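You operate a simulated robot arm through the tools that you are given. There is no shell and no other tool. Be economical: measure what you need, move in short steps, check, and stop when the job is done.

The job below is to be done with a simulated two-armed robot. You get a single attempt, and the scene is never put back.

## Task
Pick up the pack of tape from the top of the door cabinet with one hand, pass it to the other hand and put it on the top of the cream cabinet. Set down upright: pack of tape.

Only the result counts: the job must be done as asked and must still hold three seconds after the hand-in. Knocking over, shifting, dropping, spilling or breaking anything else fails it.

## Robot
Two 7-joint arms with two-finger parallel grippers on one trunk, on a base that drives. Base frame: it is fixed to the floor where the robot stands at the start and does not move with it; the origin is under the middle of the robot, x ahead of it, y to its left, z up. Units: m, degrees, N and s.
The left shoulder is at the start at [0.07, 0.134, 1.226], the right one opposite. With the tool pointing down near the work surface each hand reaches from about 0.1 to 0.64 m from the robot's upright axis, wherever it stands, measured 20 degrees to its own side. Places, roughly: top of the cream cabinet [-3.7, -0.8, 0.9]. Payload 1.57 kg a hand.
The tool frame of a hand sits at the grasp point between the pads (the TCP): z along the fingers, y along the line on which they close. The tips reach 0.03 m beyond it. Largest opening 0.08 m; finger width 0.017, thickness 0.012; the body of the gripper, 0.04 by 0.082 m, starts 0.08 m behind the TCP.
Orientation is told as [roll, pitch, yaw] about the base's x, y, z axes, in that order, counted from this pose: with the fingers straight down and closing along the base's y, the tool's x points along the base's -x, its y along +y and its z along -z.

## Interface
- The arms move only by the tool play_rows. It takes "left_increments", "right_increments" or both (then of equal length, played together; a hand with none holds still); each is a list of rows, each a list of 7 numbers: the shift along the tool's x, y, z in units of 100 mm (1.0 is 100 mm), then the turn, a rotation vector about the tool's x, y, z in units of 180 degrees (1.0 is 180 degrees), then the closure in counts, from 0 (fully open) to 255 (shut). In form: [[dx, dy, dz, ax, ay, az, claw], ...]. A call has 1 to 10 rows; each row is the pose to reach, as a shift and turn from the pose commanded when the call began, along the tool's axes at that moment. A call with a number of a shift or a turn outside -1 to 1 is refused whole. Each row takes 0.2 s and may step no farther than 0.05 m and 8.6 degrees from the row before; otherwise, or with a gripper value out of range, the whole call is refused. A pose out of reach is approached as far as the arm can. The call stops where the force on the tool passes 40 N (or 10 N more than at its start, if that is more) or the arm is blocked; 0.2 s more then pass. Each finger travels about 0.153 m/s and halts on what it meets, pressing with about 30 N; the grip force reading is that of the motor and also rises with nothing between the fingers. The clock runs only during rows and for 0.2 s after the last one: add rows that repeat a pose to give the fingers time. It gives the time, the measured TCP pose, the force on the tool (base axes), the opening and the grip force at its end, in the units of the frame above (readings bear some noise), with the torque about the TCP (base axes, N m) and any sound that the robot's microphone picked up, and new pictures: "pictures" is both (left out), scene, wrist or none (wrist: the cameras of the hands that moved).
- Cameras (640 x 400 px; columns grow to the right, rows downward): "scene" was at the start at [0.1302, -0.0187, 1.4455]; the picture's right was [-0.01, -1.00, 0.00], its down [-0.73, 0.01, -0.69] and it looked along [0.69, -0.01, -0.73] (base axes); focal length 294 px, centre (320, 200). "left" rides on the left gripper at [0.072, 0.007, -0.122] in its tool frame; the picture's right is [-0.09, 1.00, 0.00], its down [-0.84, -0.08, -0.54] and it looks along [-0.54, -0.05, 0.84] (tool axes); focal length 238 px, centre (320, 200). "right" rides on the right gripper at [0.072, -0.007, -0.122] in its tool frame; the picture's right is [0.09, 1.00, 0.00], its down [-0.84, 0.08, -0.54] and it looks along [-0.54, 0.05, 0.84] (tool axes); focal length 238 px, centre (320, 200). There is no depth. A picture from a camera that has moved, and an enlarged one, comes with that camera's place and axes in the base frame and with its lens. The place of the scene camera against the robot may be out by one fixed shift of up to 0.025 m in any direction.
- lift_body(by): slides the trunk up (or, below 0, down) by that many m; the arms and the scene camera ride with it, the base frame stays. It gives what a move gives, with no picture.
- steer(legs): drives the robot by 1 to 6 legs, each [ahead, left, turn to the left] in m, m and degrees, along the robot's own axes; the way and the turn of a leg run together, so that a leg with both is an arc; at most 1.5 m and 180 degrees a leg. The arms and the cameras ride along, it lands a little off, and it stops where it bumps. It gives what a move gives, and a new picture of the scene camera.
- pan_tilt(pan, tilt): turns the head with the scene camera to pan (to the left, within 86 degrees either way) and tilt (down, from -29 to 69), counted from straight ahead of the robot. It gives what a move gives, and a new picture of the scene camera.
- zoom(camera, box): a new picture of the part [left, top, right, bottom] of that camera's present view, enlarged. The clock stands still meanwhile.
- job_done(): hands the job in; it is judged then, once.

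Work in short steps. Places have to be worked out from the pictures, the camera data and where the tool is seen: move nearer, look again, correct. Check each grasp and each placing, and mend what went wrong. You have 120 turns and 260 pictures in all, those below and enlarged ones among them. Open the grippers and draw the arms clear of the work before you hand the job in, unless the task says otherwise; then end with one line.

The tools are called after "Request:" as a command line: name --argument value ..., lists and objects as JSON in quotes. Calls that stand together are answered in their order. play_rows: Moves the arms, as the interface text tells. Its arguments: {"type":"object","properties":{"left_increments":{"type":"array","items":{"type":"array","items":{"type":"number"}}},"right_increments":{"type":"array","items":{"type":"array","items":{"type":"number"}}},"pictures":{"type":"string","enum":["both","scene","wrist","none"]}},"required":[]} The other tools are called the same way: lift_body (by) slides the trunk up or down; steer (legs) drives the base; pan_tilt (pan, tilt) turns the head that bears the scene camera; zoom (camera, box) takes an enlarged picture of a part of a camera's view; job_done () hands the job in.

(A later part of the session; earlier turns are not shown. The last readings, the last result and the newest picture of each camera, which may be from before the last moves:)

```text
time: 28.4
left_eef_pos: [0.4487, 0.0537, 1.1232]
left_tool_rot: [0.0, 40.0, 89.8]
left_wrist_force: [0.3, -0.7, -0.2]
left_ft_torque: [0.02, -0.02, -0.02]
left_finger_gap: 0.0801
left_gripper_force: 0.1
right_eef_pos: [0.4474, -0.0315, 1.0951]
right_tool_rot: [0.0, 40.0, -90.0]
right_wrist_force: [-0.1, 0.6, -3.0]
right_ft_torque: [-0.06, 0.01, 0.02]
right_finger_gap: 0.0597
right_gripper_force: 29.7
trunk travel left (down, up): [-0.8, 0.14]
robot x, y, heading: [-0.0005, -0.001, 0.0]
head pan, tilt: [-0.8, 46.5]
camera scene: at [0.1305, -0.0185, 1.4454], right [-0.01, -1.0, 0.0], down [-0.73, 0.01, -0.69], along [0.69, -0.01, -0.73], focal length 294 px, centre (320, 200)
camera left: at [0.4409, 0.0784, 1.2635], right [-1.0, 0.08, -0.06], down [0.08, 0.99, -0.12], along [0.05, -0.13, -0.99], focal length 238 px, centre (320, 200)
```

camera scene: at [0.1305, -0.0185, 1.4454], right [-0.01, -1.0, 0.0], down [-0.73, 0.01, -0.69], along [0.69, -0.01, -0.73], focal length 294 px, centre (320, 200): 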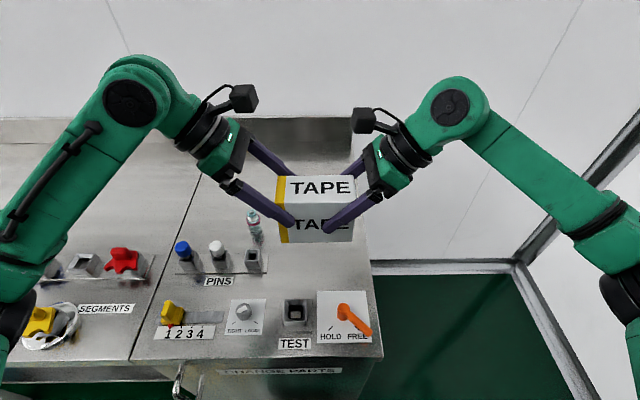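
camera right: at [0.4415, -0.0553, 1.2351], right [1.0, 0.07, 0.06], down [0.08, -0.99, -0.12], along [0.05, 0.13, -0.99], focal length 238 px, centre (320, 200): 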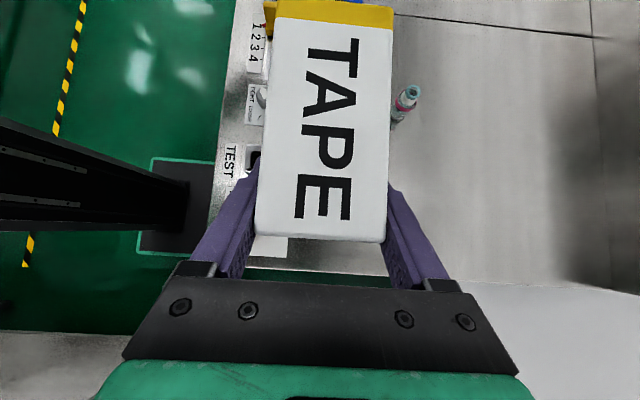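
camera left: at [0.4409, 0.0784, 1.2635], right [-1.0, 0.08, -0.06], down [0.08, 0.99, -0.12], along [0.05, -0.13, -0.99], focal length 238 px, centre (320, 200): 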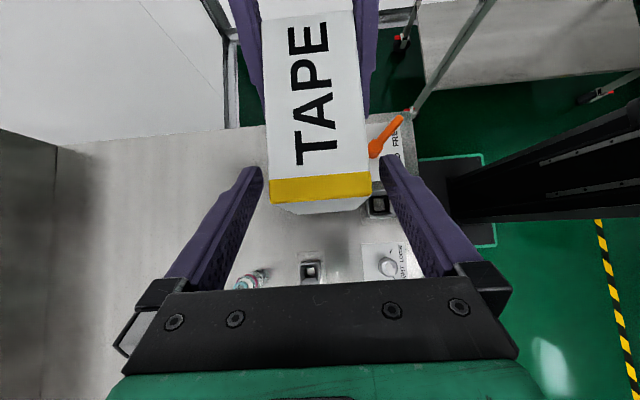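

The box is centred between the left fingers, so I do the last 0.034 m and then close the left gripper.

Request:
play_rows --left_increments '[[0, 0, 0.12, 0, 0, 0, 0], [0, 0, 0.24, 0, 0, 0, 0], [0, 0, 0.34, 0, 0, 0, 0], [0, 0, 0.34, 0, 0, 0, 0]]' --pictures "wrist"

Request:
play_rows --left_increments '[[0, 0, 0, 0, 0, 0, 60], [0, 0, 0, 0, 0, 0, 120], [0, 0, 0, 0, 0, 0, 200], [0, 0, 0, 0, 0, 0, 255], [0, 0, 0, 0, 0, 0, 255], [0, 0, 0, 0, 0, 0, 255]]' --pictures "both"

```text
time: 29.4
left_eef_pos: [0.4465, 0.0324, 1.0979]
left_tool_rot: [0.0, 40.0, 89.9]
left_wrist_force: [-0.3, -0.1, -0.2]
left_ft_torque: [0.02, -0.02, -0.01]
left_finger_gap: 0.0801
left_gripper_force: 0.0
right_eef_pos: [0.4477, -0.0325, 1.0959]
right_tool_rot: [0.0, 40.0, -89.9]
right_wrist_force: [0.7, 0.6, -1.9]
right_ft_torque: [-0.1, -0.02, 0.02]
right_finger_gap: 0.0596
right_gripper_force: 29.2
trunk travel left (down, up): [-0.8, 0.14]
robot x, y, heading: [0.0026, 0.0007, 0.2]
head pan, tilt: [-0.8, 46.5]
camera left: at [0.4409, 0.0563, 1.2377], right [-1.0, 0.07, -0.06], down [0.08, 0.99, -0.12], along [0.05, -0.13, -0.99], focal length 238 px, centre (320, 200)
```

left: 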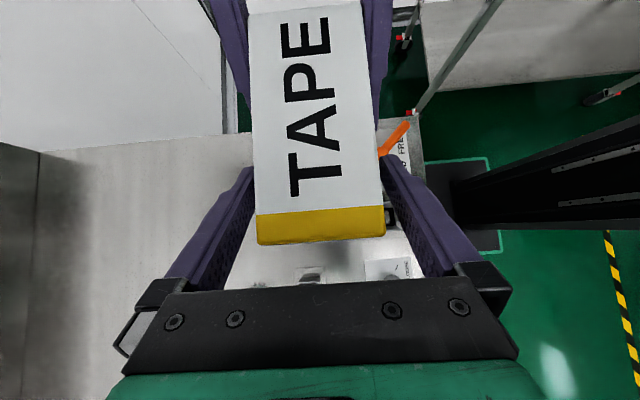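

```text
time: 30.8
left_eef_pos: [0.4483, 0.0312, 1.0982]
left_tool_rot: [0.0, 39.9, 89.7]
left_wrist_force: [-0.4, -1.3, -0.6]
left_ft_torque: [-0.01, -0.7, 0.72]
left_finger_gap: 0.0598
left_gripper_force: 30.3
right_eef_pos: [0.4487, -0.031, 1.0966]
right_tool_rot: [0.1, 40.0, -89.9]
right_wrist_force: [1.2, 1.5, -1.6]
right_ft_torque: [-0.01, 0.71, -0.75]
right_finger_gap: 0.0597
right_gripper_force: 30.3
trunk travel left (down, up): [-0.8, 0.14]
robot x, y, heading: [-0.0001, -0.0021, 0.1]
head pan, tilt: [-0.8, 46.5]
camera scene: at [0.1306, -0.0187, 1.4454], right [-0.01, -1.0, 0.0], down [-0.73, 0.01, -0.69], along [0.69, -0.01, -0.73], focal length 294 px, centre (320, 200)
camera left: at [0.4409, 0.0563, 1.2379], right [-1.0, 0.07, -0.06], down [0.08, 0.99, -0.12], along [0.05, -0.13, -0.99], focal length 238 px, centre (320, 200)
```

scene: 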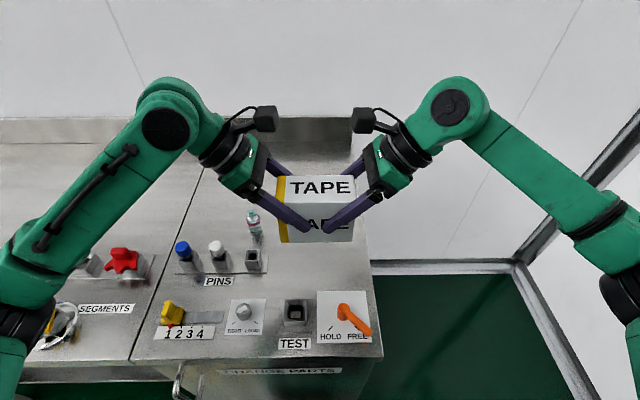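
left: 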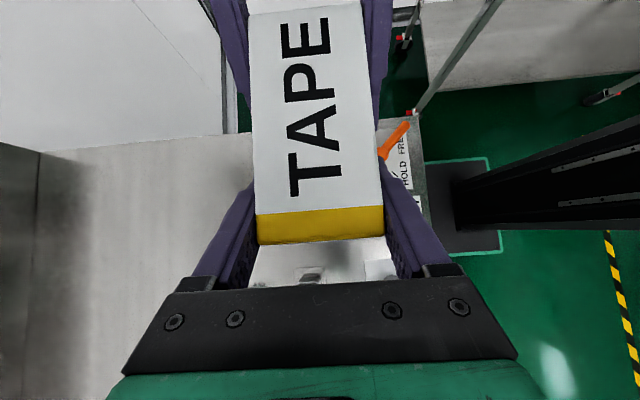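

Both hands grip at about 30 N each. I release the right hand and then withdraw it along its own axis.

Request:
play_rows --right_increments '[[0, 0, 0, 0, 0, 0, 150], [0, 0, 0, 0, 0, 0, 60], [0, 0, 0, 0, 0, 0, 0], [0, 0, 0, 0, 0, 0, 0]]' --pictures "scene"

Request:
play_rows --right_increments '[[0, 0, -0.15, 0, 0, 0, 0], [0, 0, -0.35, 0, 0, 0, 0], [0, 0, -0.6, 0, 0, 0, 0], [0, 0, -0.8, 0, 0, 0, 0], [0, 0, -1.0, 0, 0, 0, 0], [0, 0, -1.0, 0, 0, 0, 0]]' --pictures "both"

```text
time: 31.8
left_eef_pos: [0.4472, 0.0312, 1.0981]
left_tool_rot: [0.1, 40.0, 89.8]
left_wrist_force: [0.5, 0.1, 0.2]
left_ft_torque: [0.08, 0.01, -0.03]
left_finger_gap: 0.0597
left_gripper_force: 30.1
right_eef_pos: [0.4486, -0.0319, 1.0952]
right_tool_rot: [0.0, 40.0, -89.9]
right_wrist_force: [-0.9, -0.2, -0.4]
right_ft_torque: [-0.02, 0.0, 0.0]
right_finger_gap: 0.08
right_gripper_force: 0.1
trunk travel left (down, up): [-0.8, 0.14]
robot x, y, heading: [0.0004, -0.0034, -0.0]
head pan, tilt: [-0.8, 46.5]
camera scene: at [0.1306, -0.0187, 1.4454], right [-0.01, -1.0, 0.0], down [-0.73, 0.01, -0.69], along [0.69, -0.01, -0.73], focal length 294 px, centre (320, 200)
```

scene: 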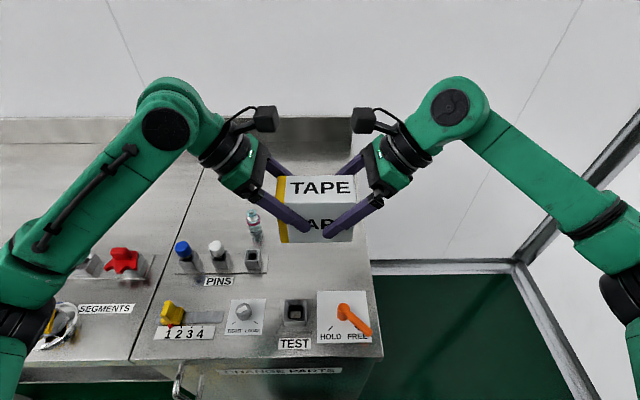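

```text
time: 33.2
left_eef_pos: [0.4476, 0.0336, 1.0989]
left_tool_rot: [0.1, 40.0, 89.8]
left_wrist_force: [-0.5, 0.6, -0.5]
left_ft_torque: [0.08, 0.02, -0.02]
left_finger_gap: 0.0599
left_gripper_force: 29.8
right_eef_pos: [0.4483, -0.0962, 1.1726]
right_tool_rot: [0.0, 40.0, -90.1]
right_wrist_force: [-0.8, 0.1, -0.1]
right_ft_torque: [0.01, -0.02, 0.02]
right_finger_gap: 0.0797
right_gripper_force: 0.0
trunk travel left (down, up): [-0.8, 0.14]
robot x, y, heading: [-0.0031, -0.0025, 0.2]
head pan, tilt: [-0.8, 46.5]
camera scene: at [0.1307, -0.0185, 1.4454], right [-0.01, -1.0, 0.0], down [-0.73, 0.01, -0.69], along [0.69, -0.01, -0.73], focal length 294 px, centre (320, 200)
camera right: at [0.4411, -0.1195, 1.3124], right [1.0, 0.07, 0.06], down [0.08, -0.99, -0.12], along [0.05, 0.13, -0.99], focal length 238 px, centre (320, 200)
```

scene: 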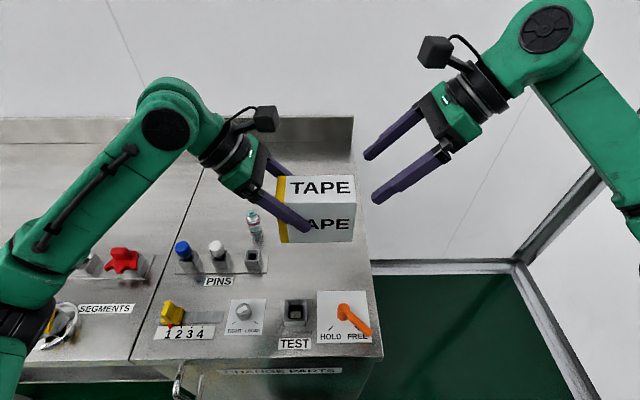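
right: 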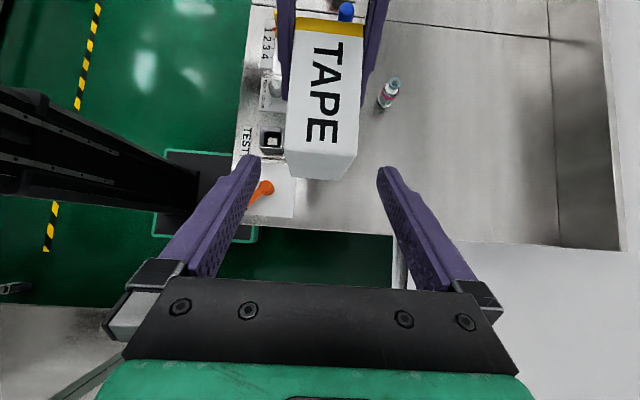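

The handover is complete, with the left hand holding the pack alone. Before driving I look around on both sides.

Request:
pan_tilt --pan 86 --tilt 20

Request:
pan_tilt --pan -86 --tilt 20

```text
time: 34.8
left_eef_pos: [0.4477, 0.0334, 1.098]
left_tool_rot: [0.1, 40.0, 89.8]
left_wrist_force: [0.5, 0.5, -0.2]
left_ft_torque: [0.08, 0.01, -0.01]
left_finger_gap: 0.0597
left_gripper_force: 29.9
right_eef_pos: [0.4479, -0.0969, 1.1724]
right_tool_rot: [0.0, 40.0, -90.1]
right_wrist_force: [-0.1, 0.2, 0.5]
right_ft_torque: [0.0, -0.01, -0.02]
right_finger_gap: 0.08
right_gripper_force: 0.0
trunk travel left (down, up): [-0.8, 0.14]
robot x, y, heading: [-0.0007, -0.0007, -0.3]
head pan, tilt: [85.9, 20.0]
camera scene: at [0.0572, 0.0754, 1.4862], right [1.0, -0.07, 0.0], down [-0.02, -0.34, -0.94], along [0.07, 0.94, -0.34], focal length 294 px, centre (320, 200)
```

scene: 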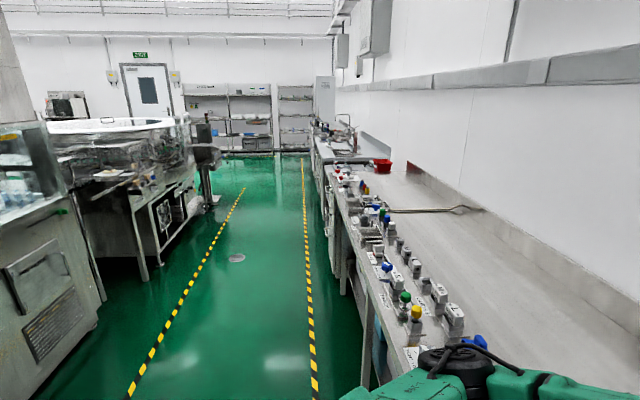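

```text
time: 37.4
left_eef_pos: [0.4481, 0.0326, 1.0988]
left_tool_rot: [0.1, 40.1, 89.9]
left_wrist_force: [0.0, -0.2, 0.9]
left_ft_torque: [0.06, 0.01, 0.03]
left_finger_gap: 0.0597
left_gripper_force: 29.6
right_eef_pos: [0.4478, -0.0964, 1.172]
right_tool_rot: [0.0, 40.0, -90.0]
right_wrist_force: [0.4, 1.2, -0.1]
right_ft_torque: [0.0, -0.01, 0.01]
right_finger_gap: 0.08
right_gripper_force: 0.0
trunk travel left (down, up): [-0.8, 0.14]
robot x, y, heading: [0.0001, 0.0011, -0.0]
head pan, tilt: [-85.9, 20.0]
camera scene: at [0.0571, -0.1104, 1.4862], right [-1.0, -0.07, 0.0], down [-0.02, 0.34, -0.94], along [0.07, -0.94, -0.34], focal length 294 px, centre (320, 200)
```

scene: 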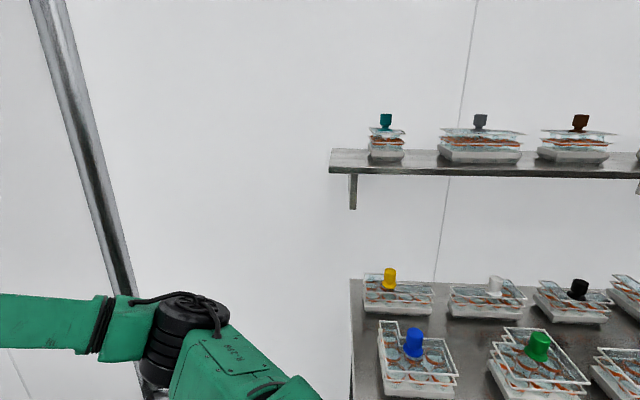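

On the right there is a shelf with trays, and on the left is an open aisle. I look down to the right to measure the clearance.

Request:
pan_tilt --pan -86 --tilt 55

Request:
pan_tilt --pan 86 --tilt 50

```text
time: 38.4
left_eef_pos: [0.4478, 0.0332, 1.0983]
left_tool_rot: [0.2, 40.1, 89.8]
left_wrist_force: [-0.6, 0.0, 0.4]
left_ft_torque: [0.07, 0.03, 0.0]
left_finger_gap: 0.06
left_gripper_force: 29.8
right_eef_pos: [0.4486, -0.0971, 1.1724]
right_tool_rot: [0.0, 39.9, -90.0]
right_wrist_force: [0.7, -0.6, -0.3]
right_ft_torque: [0.0, 0.03, -0.01]
right_finger_gap: 0.0799
right_gripper_force: 0.1
trunk travel left (down, up): [-0.8, 0.14]
robot x, y, heading: [-0.0032, 0.002, 0.0]
head pan, tilt: [-85.9, 55.0]
camera scene: at [0.0556, -0.0895, 1.4342], right [-1.0, -0.07, 0.0], down [-0.06, 0.82, -0.57], along [0.04, -0.57, -0.82], focal length 294 px, centre (320, 200)
```

scene: 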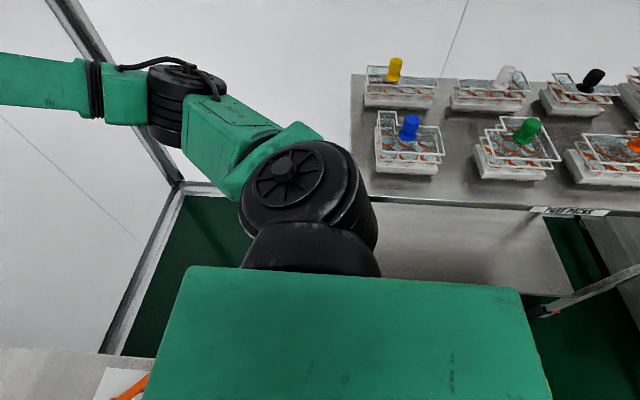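

```text
time: 41.0
left_eef_pos: [0.448, 0.032, 1.0978]
left_tool_rot: [0.0, 40.0, 89.8]
left_wrist_force: [0.6, -0.6, 0.6]
left_ft_torque: [0.1, -0.01, 0.01]
left_finger_gap: 0.0597
left_gripper_force: 30.0
right_eef_pos: [0.4478, -0.0964, 1.1726]
right_tool_rot: [0.0, 40.0, -90.0]
right_wrist_force: [1.2, -0.1, 0.5]
right_ft_torque: [-0.03, -0.01, -0.03]
right_finger_gap: 0.08
right_gripper_force: 0.0
trunk travel left (down, up): [-0.8, 0.14]
robot x, y, heading: [0.0018, -0.0005, 0.0]
head pan, tilt: [85.9, 50.0]
camera scene: at [0.056, 0.0593, 1.4406], right [1.0, -0.07, 0.0], down [-0.05, -0.76, -0.64], along [0.05, 0.64, -0.77], focal length 294 px, centre (320, 200)
```

scene: 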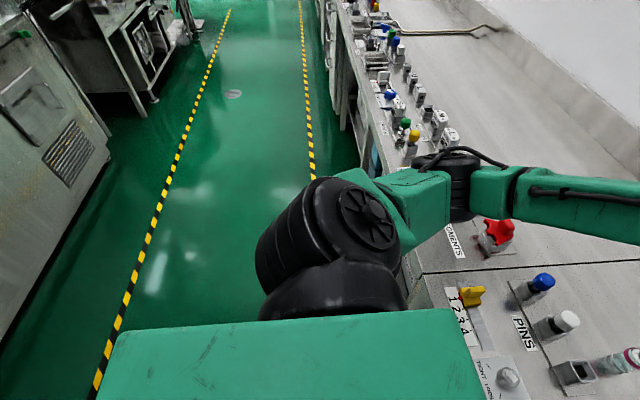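

The shelf edge is close to the right arm, so I will not back straight up. I raise the trunk so the arms clear the bench items and then slide left into the aisle.

Request:
lift_body --by 0.13

Request:
steer --legs '[[0, 0.5, 0]]'

```text
time: 42.6
left_eef_pos: [0.4498, 0.0322, 1.2291]
left_tool_rot: [0.2, 40.0, 89.8]
left_wrist_force: [0.8, 0.0, -2.7]
left_ft_torque: [0.06, -0.01, 0.02]
left_finger_gap: 0.0599
left_gripper_force: 29.9
right_eef_pos: [0.447, -0.0954, 1.3021]
right_tool_rot: [0.1, 40.0, -90.0]
right_wrist_force: [-0.2, -1.1, 0.4]
right_ft_torque: [0.0, -0.01, -0.01]
right_finger_gap: 0.0801
right_gripper_force: 0.0
trunk travel left (down, up): [-0.93, 0.01]
robot x, y, heading: [0.0001, 0.0027, 0.0]
head pan, tilt: [85.9, 50.0]
```

```text
time: 45.5
left_eef_pos: [0.4468, 0.5292, 1.2276]
left_tool_rot: [0.1, 39.9, 90.0]
left_wrist_force: [-0.7, 0.0, -1.5]
left_ft_torque: [0.11, -0.01, 0.0]
left_finger_gap: 0.0598
left_gripper_force: 30.3
right_eef_pos: [0.4483, 0.4006, 1.3025]
right_tool_rot: [-0.1, 40.1, -89.8]
right_wrist_force: [0.7, 0.1, 0.3]
right_ft_torque: [0.03, -0.01, 0.0]
right_finger_gap: 0.0801
right_gripper_force: 0.1
trunk travel left (down, up): [-0.93, 0.01]
robot x, y, heading: [0.0002, 0.4946, 0.2]
head pan, tilt: [85.9, 50.0]
camera scene: at [0.0548, 0.5542, 1.5707], right [1.0, -0.07, 0.0], down [-0.05, -0.76, -0.64], along [0.04, 0.64, -0.77], focal length 294 px, centre (320, 200)
```

scene: 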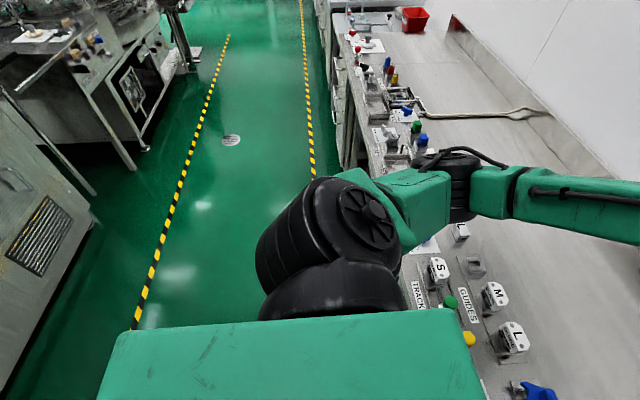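

Clear. I back up 0.35 m and turn left to see the way toward the cream cabinet.

Request:
steer --legs '[[-0.35, 0, 0], [0, 0, 90]]'

Request:
pan_tilt --pan 86 --tilt 20

Request:
pan_tilt --pan 20 --tilt 20

```text
time: 51.6
left_eef_pos: [-0.3868, 0.9444, 1.2289]
left_tool_rot: [0.1, 39.9, 179.9]
left_wrist_force: [0.5, 0.3, -3.1]
left_ft_torque: [-0.01, 0.12, 0.02]
left_finger_gap: 0.0597
left_gripper_force: 30.4
right_eef_pos: [-0.2575, 0.9442, 1.3021]
right_tool_rot: [0.0, 40.1, 0.2]
right_wrist_force: [0.2, 0.2, -0.1]
right_ft_torque: [0.01, 0.0, 0.0]
right_finger_gap: 0.0796
right_gripper_force: 0.0
trunk travel left (down, up): [-0.93, 0.01]
robot x, y, heading: [-0.3527, 0.4991, 90.0]
head pan, tilt: [85.9, 50.0]
camera scene: at [-0.4302, 0.5351, 1.5707], right [0.07, 1.0, 0.0], down [0.76, -0.05, -0.64], along [-0.64, 0.04, -0.77], focal length 294 px, centre (320, 200)
```

scene: 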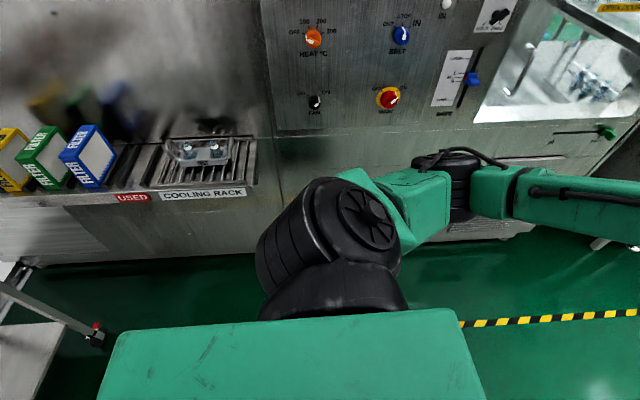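

```text
time: 52.6
left_eef_pos: [-0.3866, 0.9442, 1.2285]
left_tool_rot: [0.1, 40.0, 179.9]
left_wrist_force: [-0.3, 0.2, -2.1]
left_ft_torque: [0.0, 0.1, 0.04]
left_finger_gap: 0.0599
left_gripper_force: 30.2
right_eef_pos: [-0.2583, 0.9441, 1.303]
right_tool_rot: [-0.1, 39.9, 0.2]
right_wrist_force: [-0.5, 0.0, 0.2]
right_ft_torque: [0.01, 0.01, 0.02]
right_finger_gap: 0.08
right_gripper_force: 0.0
trunk travel left (down, up): [-0.93, 0.01]
robot x, y, heading: [-0.3524, 0.4988, 90.3]
head pan, tilt: [85.9, 20.0]
camera scene: at [-0.4468, 0.5363, 1.6161], right [0.07, 1.0, 0.0], down [0.34, -0.02, -0.94], along [-0.94, 0.06, -0.34], focal length 294 px, centre (320, 200)
```

scene: 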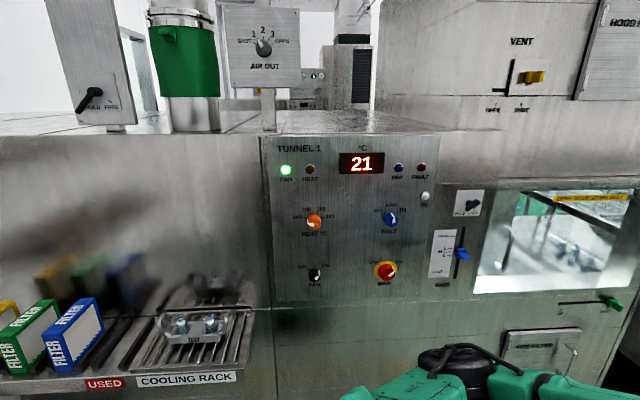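

```text
time: 54.0
left_eef_pos: [-0.3878, 0.9449, 1.2279]
left_tool_rot: [0.1, 39.9, 179.9]
left_wrist_force: [-0.4, 0.0, -2.3]
left_ft_torque: [-0.02, 0.07, 0.01]
left_finger_gap: 0.0598
left_gripper_force: 30.2
right_eef_pos: [-0.2592, 0.9448, 1.3032]
right_tool_rot: [0.0, 40.0, 0.2]
right_wrist_force: [0.3, 0.5, 0.1]
right_ft_torque: [-0.01, 0.04, -0.01]
right_finger_gap: 0.0798
right_gripper_force: 0.0
trunk travel left (down, up): [-0.93, 0.01]
robot x, y, heading: [-0.352, 0.4948, 90.2]
head pan, tilt: [20.0, 20.0]
camera scene: at [-0.386, 0.6173, 1.6162], right [0.94, 0.35, 0.0], down [0.12, -0.32, -0.94], along [-0.32, 0.88, -0.34], focal length 294 px, centre (320, 200)
```

scene: 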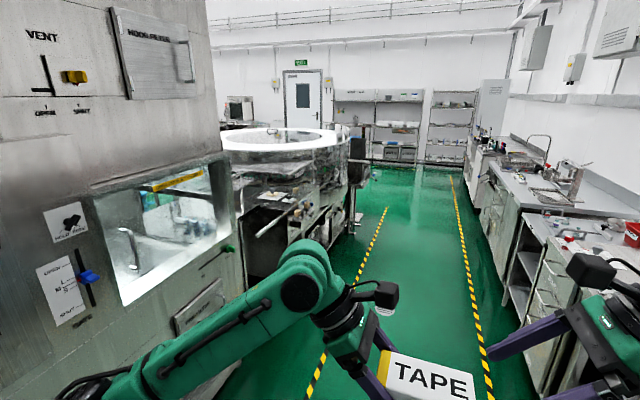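

Machines block the direct way in -x, so I follow the marked lane, x from -0.83 to 0.11, in +y past them to the far end.

Request:
steer --legs '[[1.5, 0, 0], [1.0, 0, 0]]'

Request:
pan_tilt --pan 60 --tilt 20

```text
time: 66.2
left_eef_pos: [-0.4125, 3.4438, 1.229]
left_tool_rot: [0.0, 40.0, -179.7]
left_wrist_force: [0.5, -0.7, -2.4]
left_ft_torque: [-0.02, 0.1, 0.02]
left_finger_gap: 0.0601
left_gripper_force: 29.9
right_eef_pos: [-0.2851, 3.4445, 1.302]
right_tool_rot: [0.1, 40.0, 0.6]
right_wrist_force: [0.5, -0.1, 0.2]
right_ft_torque: [0.01, 0.01, 0.02]
right_finger_gap: 0.0801
right_gripper_force: 0.1
trunk travel left (down, up): [-0.93, 0.01]
robot x, y, heading: [-0.3747, 2.9967, 90.4]
head pan, tilt: [20.0, 20.0]
camera scene: at [-0.4093, 3.1161, 1.6163], right [0.94, 0.35, 0.0], down [0.12, -0.32, -0.94], along [-0.33, 0.88, -0.34], focal length 294 px, centre (320, 200)
```

scene: 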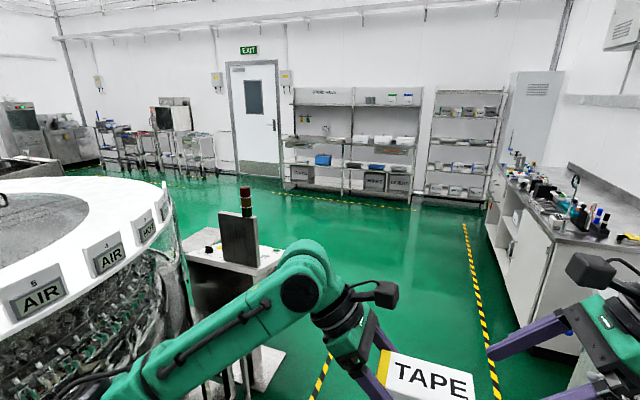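

```text
time: 67.2
left_eef_pos: [-0.4122, 3.4461, 1.2288]
left_tool_rot: [0.1, 40.0, -179.6]
left_wrist_force: [-0.2, -0.4, -2.9]
left_ft_torque: [-0.02, 0.06, 0.0]
left_finger_gap: 0.0598
left_gripper_force: 29.6
right_eef_pos: [-0.2841, 3.4457, 1.302]
right_tool_rot: [0.0, 40.0, 0.6]
right_wrist_force: [-0.1, -0.1, 0.0]
right_ft_torque: [0.02, -0.04, 0.02]
right_finger_gap: 0.08
right_gripper_force: 0.0
trunk travel left (down, up): [-0.93, 0.01]
robot x, y, heading: [-0.373, 2.9954, 90.1]
head pan, tilt: [60.0, 20.0]
camera scene: at [-0.4575, 3.0761, 1.6162], right [0.49, 0.87, 0.0], down [0.3, -0.17, -0.94], along [-0.82, 0.46, -0.34], focal length 294 px, centre (320, 200)
```

scene: 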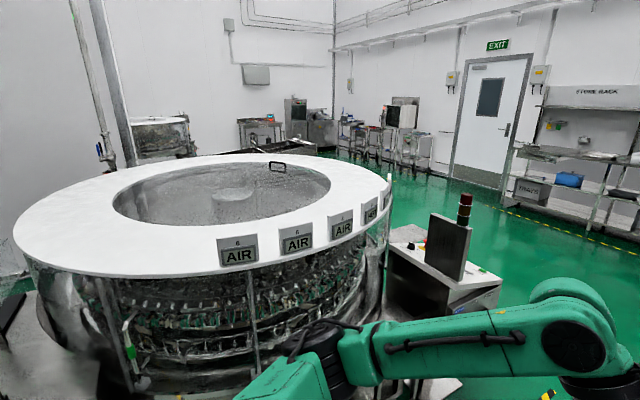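

The lane is clear to its end. I continue 1.9 m, then turn left to face -x.

Request:
steer --legs '[[1.4, 0, 0], [0.6, 0, 0], [0, 0, 90]]'

Request:
pan_tilt --pan 30 --tilt 20

```text
time: 81.0
left_eef_pos: [-0.8542, 4.9574, 1.229]
left_tool_rot: [0.1, 39.9, -89.6]
left_wrist_force: [-0.6, 0.7, -2.8]
left_ft_torque: [-0.07, 0.0, 0.01]
left_finger_gap: 0.0597
left_gripper_force: 29.9
right_eef_pos: [-0.8551, 5.0858, 1.3027]
right_tool_rot: [0.0, 40.1, 90.6]
right_wrist_force: [-0.2, 1.4, -0.7]
right_ft_torque: [0.02, 0.02, -0.04]
right_finger_gap: 0.0799
right_gripper_force: 0.1
trunk travel left (down, up): [-0.93, 0.01]
robot x, y, heading: [-0.4082, 4.9941, -179.3]
head pan, tilt: [60.0, 20.0]
camera scene: at [-0.5028, 4.8954, 1.6162], right [-0.87, 0.49, 0.0], down [0.17, 0.3, -0.94], along [-0.46, -0.82, -0.34], focal length 294 px, centre (320, 200)
```

scene: 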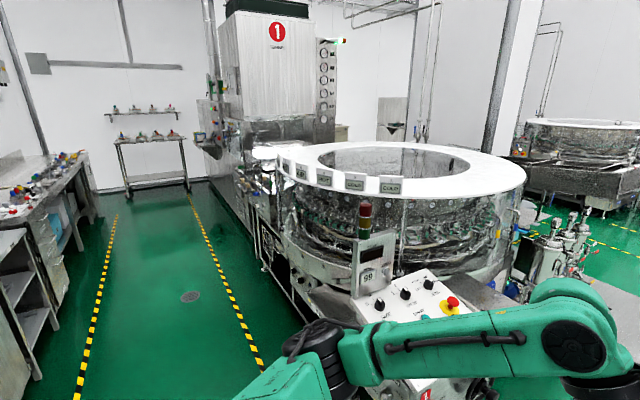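

```text
time: 82.0
left_eef_pos: [-0.8542, 4.9574, 1.2278]
left_tool_rot: [0.1, 40.1, -89.6]
left_wrist_force: [-0.8, -1.0, -1.9]
left_ft_torque: [-0.12, 0.0, 0.02]
left_finger_gap: 0.0599
left_gripper_force: 29.5
right_eef_pos: [-0.8555, 5.0861, 1.3021]
right_tool_rot: [0.0, 40.0, 90.5]
right_wrist_force: [-1.2, -0.1, -0.3]
right_ft_torque: [0.01, -0.01, 0.01]
right_finger_gap: 0.08
right_gripper_force: 0.1
trunk travel left (down, up): [-0.93, 0.01]
robot x, y, heading: [-0.4046, 4.9963, -179.5]
head pan, tilt: [30.0, 20.0]
camera scene: at [-0.5371, 4.9284, 1.6162], right [-0.51, 0.86, 0.0], down [0.29, 0.17, -0.94], along [-0.81, -0.48, -0.34], focal length 294 px, centre (320, 200)
```

scene: 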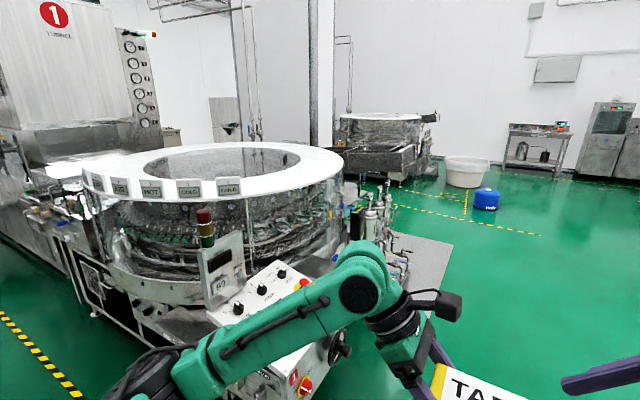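

There is an open cross aisle beyond the round machine. I shift right for clearance from the control stand, then go forward and look left again.

Request:
steer --legs '[[0, -0.6, 0], [1.5, 0, 0], [0.6, 0, 0]]'

Request:
pan_tilt --pan 60 --tilt 20

```text
time: 95.5
left_eef_pos: [-2.9778, 5.5359, 1.2286]
left_tool_rot: [0.0, 40.1, -89.7]
left_wrist_force: [-0.1, -0.2, -2.6]
left_ft_torque: [-0.07, 0.02, 0.03]
left_finger_gap: 0.0595
left_gripper_force: 29.8
right_eef_pos: [-2.9786, 5.6645, 1.3029]
right_tool_rot: [0.1, 39.9, 90.6]
right_wrist_force: [0.4, 0.7, 0.4]
right_ft_torque: [-0.02, 0.02, 0.01]
right_finger_gap: 0.0804
right_gripper_force: 0.1
trunk travel left (down, up): [-0.93, 0.01]
robot x, y, heading: [-2.5303, 5.57, -179.7]
head pan, tilt: [30.0, 20.0]
camera scene: at [-2.6601, 5.5073, 1.6164], right [-0.51, 0.86, 0.0], down [0.29, 0.17, -0.94], along [-0.81, -0.48, -0.34], focal length 294 px, centre (320, 200)
```

scene: 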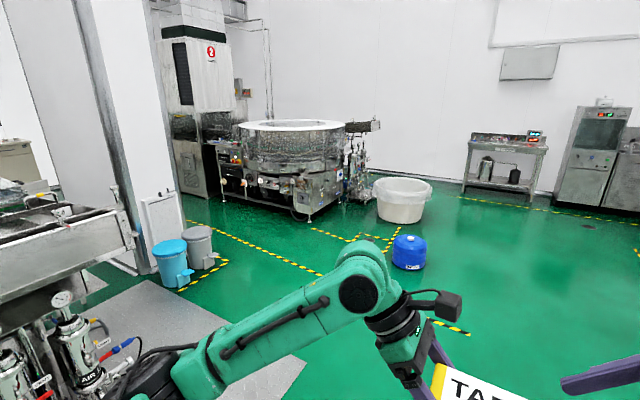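

```text
time: 96.4
left_eef_pos: [-2.9798, 5.537, 1.2277]
left_tool_rot: [0.1, 40.0, -89.6]
left_wrist_force: [0.4, 0.3, -1.4]
left_ft_torque: [-0.07, 0.02, 0.0]
left_finger_gap: 0.06
left_gripper_force: 29.9
right_eef_pos: [-2.9799, 5.664, 1.3023]
right_tool_rot: [0.0, 40.0, 90.6]
right_wrist_force: [0.3, 1.0, -0.3]
right_ft_torque: [-0.01, -0.03, 0.03]
right_finger_gap: 0.0799
right_gripper_force: 0.1
trunk travel left (down, up): [-0.93, 0.01]
robot x, y, heading: [-2.5283, 5.5781, -179.4]
head pan, tilt: [60.0, 20.0]
camera scene: at [-2.6285, 5.4737, 1.6162], right [-0.87, 0.49, 0.0], down [0.17, 0.3, -0.94], along [-0.46, -0.82, -0.34], focal length 294 px, centre (320, 200)
```

scene: 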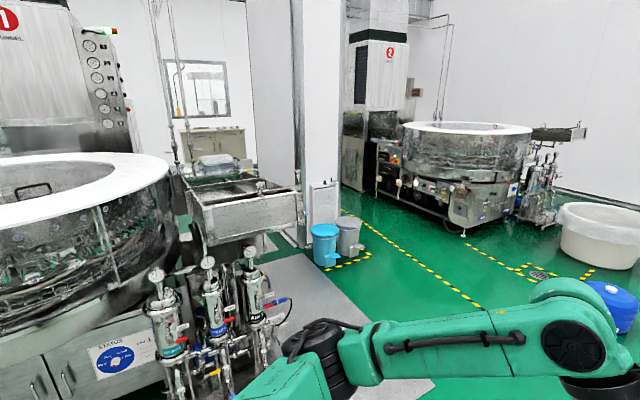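

The cream cabinet is visible past the trough, between machine 1 and the partition wall. I drive further and face down that corridor to judge the gap.

Request:
steer --legs '[[1.1, 0, 0], [0, 0, 90]]'

Request:
pan_tilt --pan 0 --tilt 20

```text
time: 105.9
left_eef_pos: [-3.5931, 5.1127, 1.2281]
left_tool_rot: [0.1, 40.0, 0.4]
left_wrist_force: [0.4, 0.3, -2.8]
left_ft_torque: [0.03, -0.11, -0.01]
left_finger_gap: 0.06
left_gripper_force: 30.3
right_eef_pos: [-3.7233, 5.1112, 1.3021]
right_tool_rot: [0.0, 39.9, -179.3]
right_wrist_force: [-0.3, -0.1, -0.3]
right_ft_torque: [-0.02, 0.01, -0.01]
right_finger_gap: 0.0801
right_gripper_force: 0.1
trunk travel left (down, up): [-0.93, 0.01]
robot x, y, heading: [-3.6316, 5.5603, -89.4]
head pan, tilt: [60.0, 20.0]
camera scene: at [-3.551, 5.4463, 1.6162], right [-0.49, -0.87, 0.0], down [-0.3, 0.17, -0.94], along [0.82, -0.46, -0.34], focal length 294 px, centre (320, 200)
```

scene: 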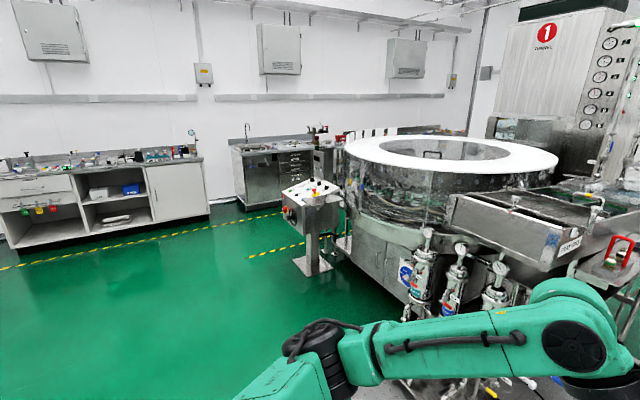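

```text
time: 107.2
left_eef_pos: [-3.594, 5.1122, 1.2281]
left_tool_rot: [0.1, 40.0, 0.3]
left_wrist_force: [-0.9, 0.3, -2.8]
left_ft_torque: [-0.02, -0.1, 0.01]
left_finger_gap: 0.06
left_gripper_force: 30.0
right_eef_pos: [-3.724, 5.1114, 1.302]
right_tool_rot: [0.0, 40.0, -179.3]
right_wrist_force: [0.1, -0.9, -0.1]
right_ft_torque: [0.0, 0.0, 0.02]
right_finger_gap: 0.0799
right_gripper_force: 0.1
trunk travel left (down, up): [-0.93, 0.01]
robot x, y, heading: [-3.6295, 5.5578, -89.4]
head pan, tilt: [0.0, 20.0]
camera scene: at [-3.6306, 5.3988, 1.6162], right [-1.0, -0.01, 0.0], down [0.0, 0.34, -0.94], along [0.01, -0.94, -0.34], focal length 294 px, centre (320, 200)
```

scene: 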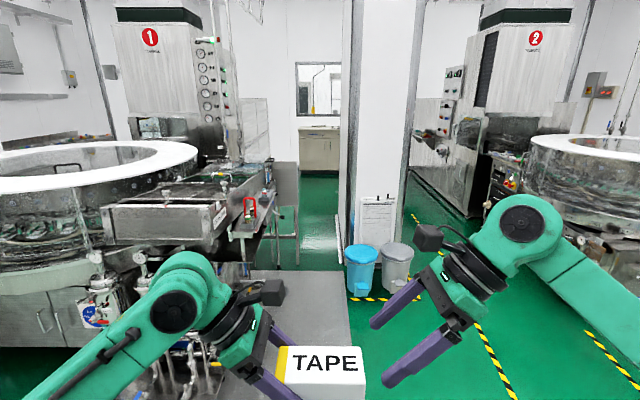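

I enlarge the corridor view to judge its width.

Request:
zoom --camera "scene" --box '[200, 80, 440, 230]'

Request:
zoom --camera "scene" --box '[190, 190, 430, 340]'

```text
2.67 times, centred on (320, 155) of scene
camera zoom: at [-3.6306, 5.3988, 1.6162], right [-1.0, -0.01, 0.0], down [0.0, 0.34, -0.94], along [0.01, -0.94, -0.34], focal length 785 px, centre (320, 320)
```

zoom: 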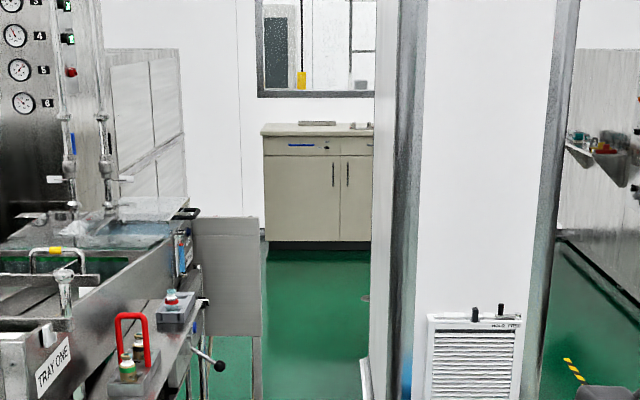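

```text
2.67 times, centred on (310, 265) of scene
camera zoom: at [-3.6306, 5.3988, 1.6162], right [-1.0, -0.01, 0.0], down [0.0, 0.34, -0.94], along [0.01, -0.94, -0.34], focal length 785 px, centre (347, 27)
```

zoom: 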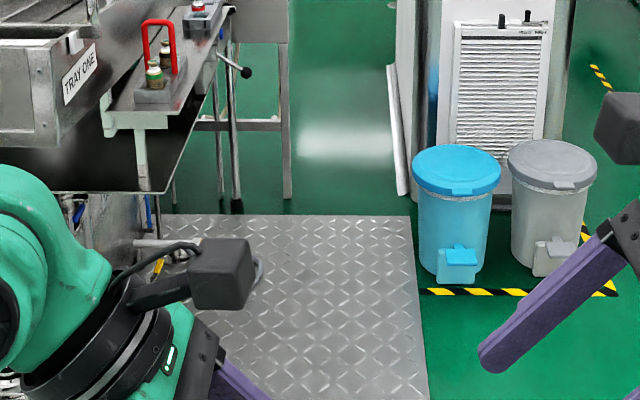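

The direct corridor is only about 0.44 m wide, too narrow for the base. The aisle on the other side of the column, at x≈-5.1, is wider and opens behind the column, so I weave past the blue drum near (-5.2, 5.0) into it.

Request:
steer --legs '[[0, -0.65, 0], [1.2, 0, 0]]'

Request:
pan_tilt --pan -35 --tilt 25

```text
time: 116.5
left_eef_pos: [-4.2376, 3.9097, 1.2285]
left_tool_rot: [-0.1, 40.1, 0.2]
left_wrist_force: [0.1, 0.8, -2.0]
left_ft_torque: [0.0, -0.1, -0.03]
left_finger_gap: 0.06
left_gripper_force: 30.5
right_eef_pos: [-4.3652, 3.9096, 1.3036]
right_tool_rot: [0.1, 40.0, -179.5]
right_wrist_force: [0.2, 0.1, 0.1]
right_ft_torque: [0.03, -0.01, -0.03]
right_finger_gap: 0.0803
right_gripper_force: 0.1
trunk travel left (down, up): [-0.93, 0.01]
robot x, y, heading: [-4.2711, 4.3577, -89.2]
head pan, tilt: [0.0, 20.0]
camera scene: at [-4.2714, 4.1974, 1.6163], right [-1.0, -0.01, 0.0], down [0.0, 0.34, -0.94], along [0.01, -0.94, -0.34], focal length 294 px, centre (320, 200)
```

scene: 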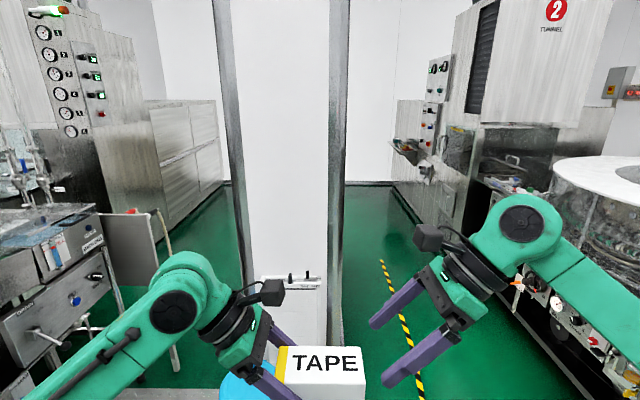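

```text
time: 117.5
left_eef_pos: [-4.2374, 3.9097, 1.2272]
left_tool_rot: [0.2, 39.9, 0.2]
left_wrist_force: [-0.4, 0.2, -2.2]
left_ft_torque: [-0.01, -0.11, -0.02]
left_finger_gap: 0.0598
left_gripper_force: 29.9
right_eef_pos: [-4.3647, 3.9093, 1.3025]
right_tool_rot: [0.0, 39.9, -179.5]
right_wrist_force: [-0.2, 0.0, -0.5]
right_ft_torque: [0.01, -0.01, -0.03]
right_finger_gap: 0.08
right_gripper_force: 0.0
trunk travel left (down, up): [-0.93, 0.01]
robot x, y, heading: [-4.2701, 4.36, -89.6]
head pan, tilt: [-35.0, 25.0]
camera scene: at [-4.3242, 4.2134, 1.6081], right [-0.82, 0.57, 0.0], down [0.24, 0.35, -0.91], along [-0.51, -0.75, -0.42], focal length 294 px, centre (320, 200)
```

scene: 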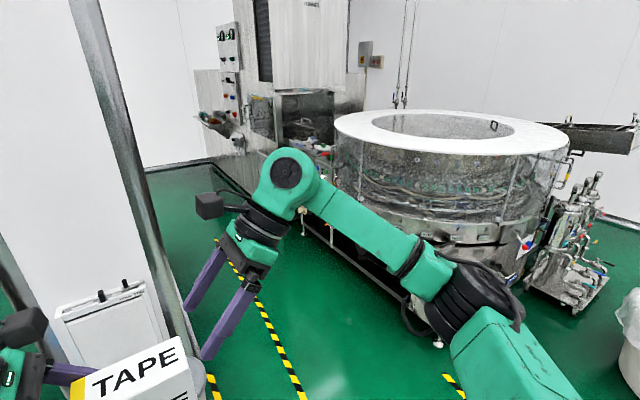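

The aisle runs from x≈-4.4 to -5.8. I slide right to x≈-5.05 and drive forward along it.

Request:
steer --legs '[[0, -0.8, 0], [1.5, 0, 0]]'

Request:
pan_tilt --pan 0 --tilt 25

```text
time: 128.7
left_eef_pos: [-4.9956, 2.4084, 1.2284]
left_tool_rot: [0.0, 40.1, 1.0]
left_wrist_force: [-0.2, 0.5, -1.8]
left_ft_torque: [-0.02, -0.11, 0.03]
left_finger_gap: 0.06
left_gripper_force: 30.0
right_eef_pos: [-5.1249, 2.4064, 1.3027]
right_tool_rot: [0.1, 39.9, -178.7]
right_wrist_force: [0.5, -0.4, -0.1]
right_ft_torque: [-0.04, 0.0, 0.01]
right_finger_gap: 0.0802
right_gripper_force: 0.0
trunk travel left (down, up): [-0.93, 0.01]
robot x, y, heading: [-5.0387, 2.8544, -88.6]
head pan, tilt: [-35.0, 25.0]
camera scene: at [-5.0882, 2.7117, 1.6082], right [-0.83, 0.56, 0.0], down [0.23, 0.35, -0.91], along [-0.5, -0.75, -0.42], focal length 294 px, centre (320, 200)
```

scene: 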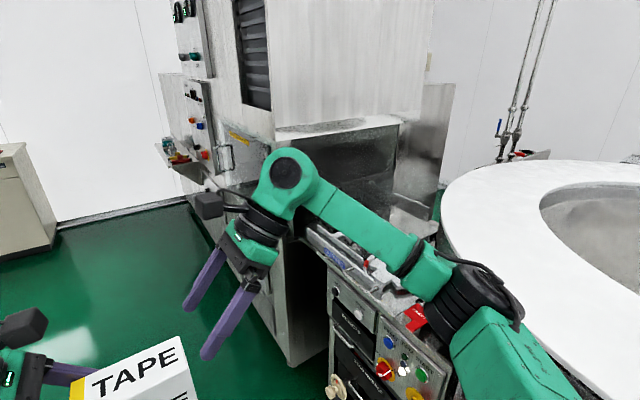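

```text
time: 129.8
left_eef_pos: [-4.9965, 2.4083, 1.228]
left_tool_rot: [0.0, 40.0, 1.1]
left_wrist_force: [-0.4, 0.0, -1.0]
left_ft_torque: [0.01, -0.07, 0.02]
left_finger_gap: 0.0595
left_gripper_force: 30.0
right_eef_pos: [-5.1236, 2.405, 1.303]
right_tool_rot: [0.0, 40.0, -178.7]
right_wrist_force: [-1.0, 0.6, -0.6]
right_ft_torque: [-0.02, 0.0, -0.01]
right_finger_gap: 0.0801
right_gripper_force: 0.0
trunk travel left (down, up): [-0.93, 0.01]
robot x, y, heading: [-5.0377, 2.8566, -88.8]
head pan, tilt: [0.0, 25.0]
camera scene: at [-5.0351, 2.6952, 1.6081], right [-1.0, -0.02, 0.0], down [-0.01, 0.42, -0.91], along [0.02, -0.91, -0.42], focal length 294 px, centre (320, 200)
```

scene: 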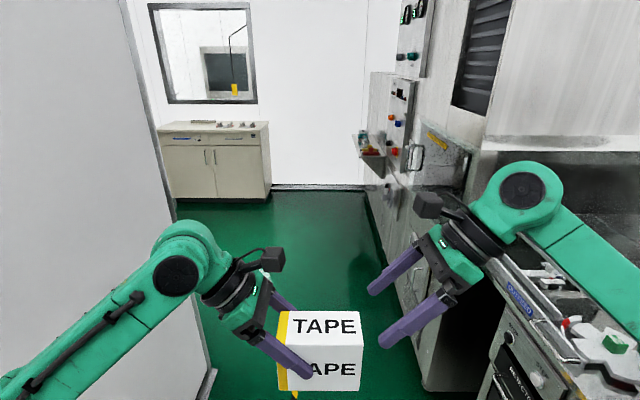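

The cream cabinet is in view ahead on the left. I nudge left to centre in the aisle and go on 1.5 m.

Request:
steer --legs '[[0, 0.07, 0], [1.5, 0, 0]]'

Request:
pan_tilt --pan 40 --tilt 25

```text
time: 137.8
left_eef_pos: [-4.8925, 0.9017, 1.2277]
left_tool_rot: [0.1, 40.0, 0.9]
left_wrist_force: [0.5, 0.2, -1.9]
left_ft_torque: [0.01, -0.06, -0.01]
left_finger_gap: 0.0599
left_gripper_force: 30.0
right_eef_pos: [-5.0217, 0.9, 1.3024]
right_tool_rot: [0.1, 40.0, -178.7]
right_wrist_force: [-0.1, 0.8, 0.1]
right_ft_torque: [0.01, 0.0, -0.02]
right_finger_gap: 0.08
right_gripper_force: 0.2
trunk travel left (down, up): [-0.93, 0.01]
robot x, y, heading: [-4.9348, 1.3529, -88.7]
head pan, tilt: [0.0, 25.0]
camera scene: at [-4.9318, 1.1896, 1.6082], right [-1.0, -0.02, 0.0], down [-0.01, 0.42, -0.91], along [0.02, -0.91, -0.42], focal length 294 px, centre (320, 200)
```

scene: 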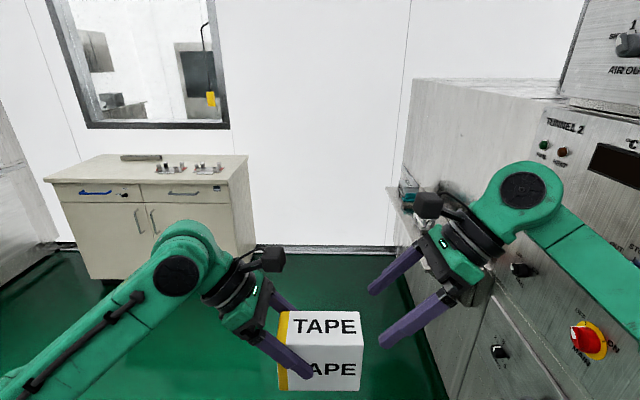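

```text
time: 138.9
left_eef_pos: [-4.8931, 0.9021, 1.228]
left_tool_rot: [0.1, 39.9, 1.0]
left_wrist_force: [-0.2, -0.9, -2.1]
left_ft_torque: [0.0, -0.07, -0.02]
left_finger_gap: 0.0598
left_gripper_force: 30.0
right_eef_pos: [-5.0225, 0.9001, 1.3027]
right_tool_rot: [0.0, 39.9, -178.8]
right_wrist_force: [0.4, 0.4, -0.2]
right_ft_torque: [0.0, -0.01, -0.01]
right_finger_gap: 0.0802
right_gripper_force: 0.1
trunk travel left (down, up): [-0.93, 0.01]
robot x, y, heading: [-4.9367, 1.3501, -88.9]
head pan, tilt: [40.0, 25.0]
camera scene: at [-4.8732, 1.2115, 1.6081], right [-0.75, -0.66, 0.0], down [-0.28, 0.32, -0.91], along [0.6, -0.68, -0.42], focal length 294 px, centre (320, 200)
```

scene: 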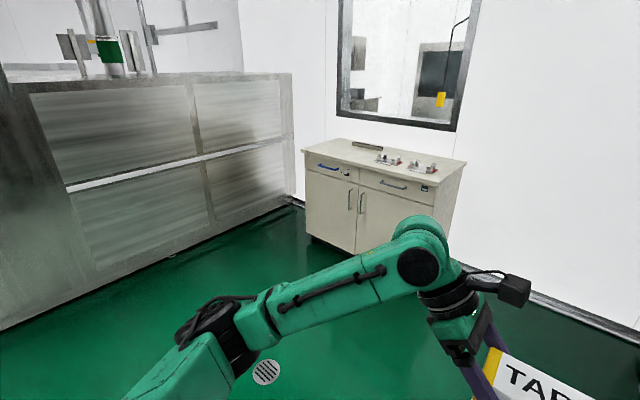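

The cabinet front edge is at about y=-0.60, x from -4.35 to -3.1, and the front strip of its top is free. I drive around to stand in front of it at x≈-3.65.

Request:
steer --legs '[[0, 0.2, -1.1], [0.7, 0, 0], [0, 1.08, 0]]'

Request:
pan_tilt --pan 0 --tilt 40

```text
time: 149.1
left_eef_pos: [-3.6147, 0.2056, 1.2283]
left_tool_rot: [0.1, 40.0, -0.6]
left_wrist_force: [-0.2, 1.0, -2.2]
left_ft_torque: [-0.01, -0.04, 0.0]
left_finger_gap: 0.0598
left_gripper_force: 30.4
right_eef_pos: [-3.7436, 0.2051, 1.3027]
right_tool_rot: [0.0, 40.0, 179.6]
right_wrist_force: [0.2, -0.5, -0.9]
right_ft_torque: [0.0, 0.0, -0.01]
right_finger_gap: 0.0802
right_gripper_force: 0.2
trunk travel left (down, up): [-0.93, 0.01]
robot x, y, heading: [-3.6437, 0.6549, -90.1]
head pan, tilt: [40.0, 25.0]
camera scene: at [-3.5868, 0.5132, 1.6081], right [-0.77, -0.64, 0.0], down [-0.27, 0.33, -0.91], along [0.58, -0.7, -0.42], focal length 294 px, centre (320, 200)
```

scene: 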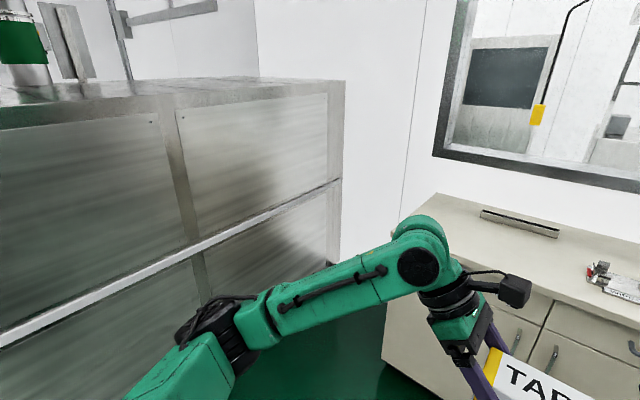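

```text
time: 150.2
left_eef_pos: [-3.6142, 0.2044, 1.2272]
left_tool_rot: [0.1, 40.0, -0.7]
left_wrist_force: [0.3, 0.2, -1.8]
left_ft_torque: [-0.01, -0.08, -0.04]
left_finger_gap: 0.0599
left_gripper_force: 29.8
right_eef_pos: [-3.743, 0.205, 1.3027]
right_tool_rot: [0.0, 40.0, 179.6]
right_wrist_force: [0.4, 0.0, -0.3]
right_ft_torque: [-0.04, 0.0, -0.02]
right_finger_gap: 0.0799
right_gripper_force: 0.0
trunk travel left (down, up): [-0.93, 0.01]
robot x, y, heading: [-3.6446, 0.6527, -90.6]
head pan, tilt: [0.0, 40.0]
camera scene: at [-3.6447, 0.4992, 1.5848], right [-1.0, 0.01, 0.0], down [0.0, 0.64, -0.77], along [0.0, -0.77, -0.64], focal length 294 px, centre (320, 200)
```

scene: 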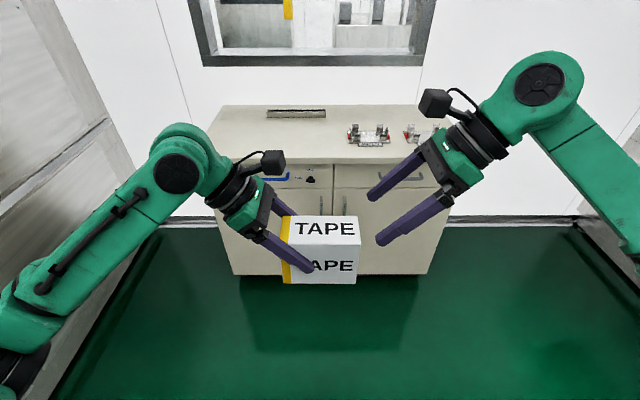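

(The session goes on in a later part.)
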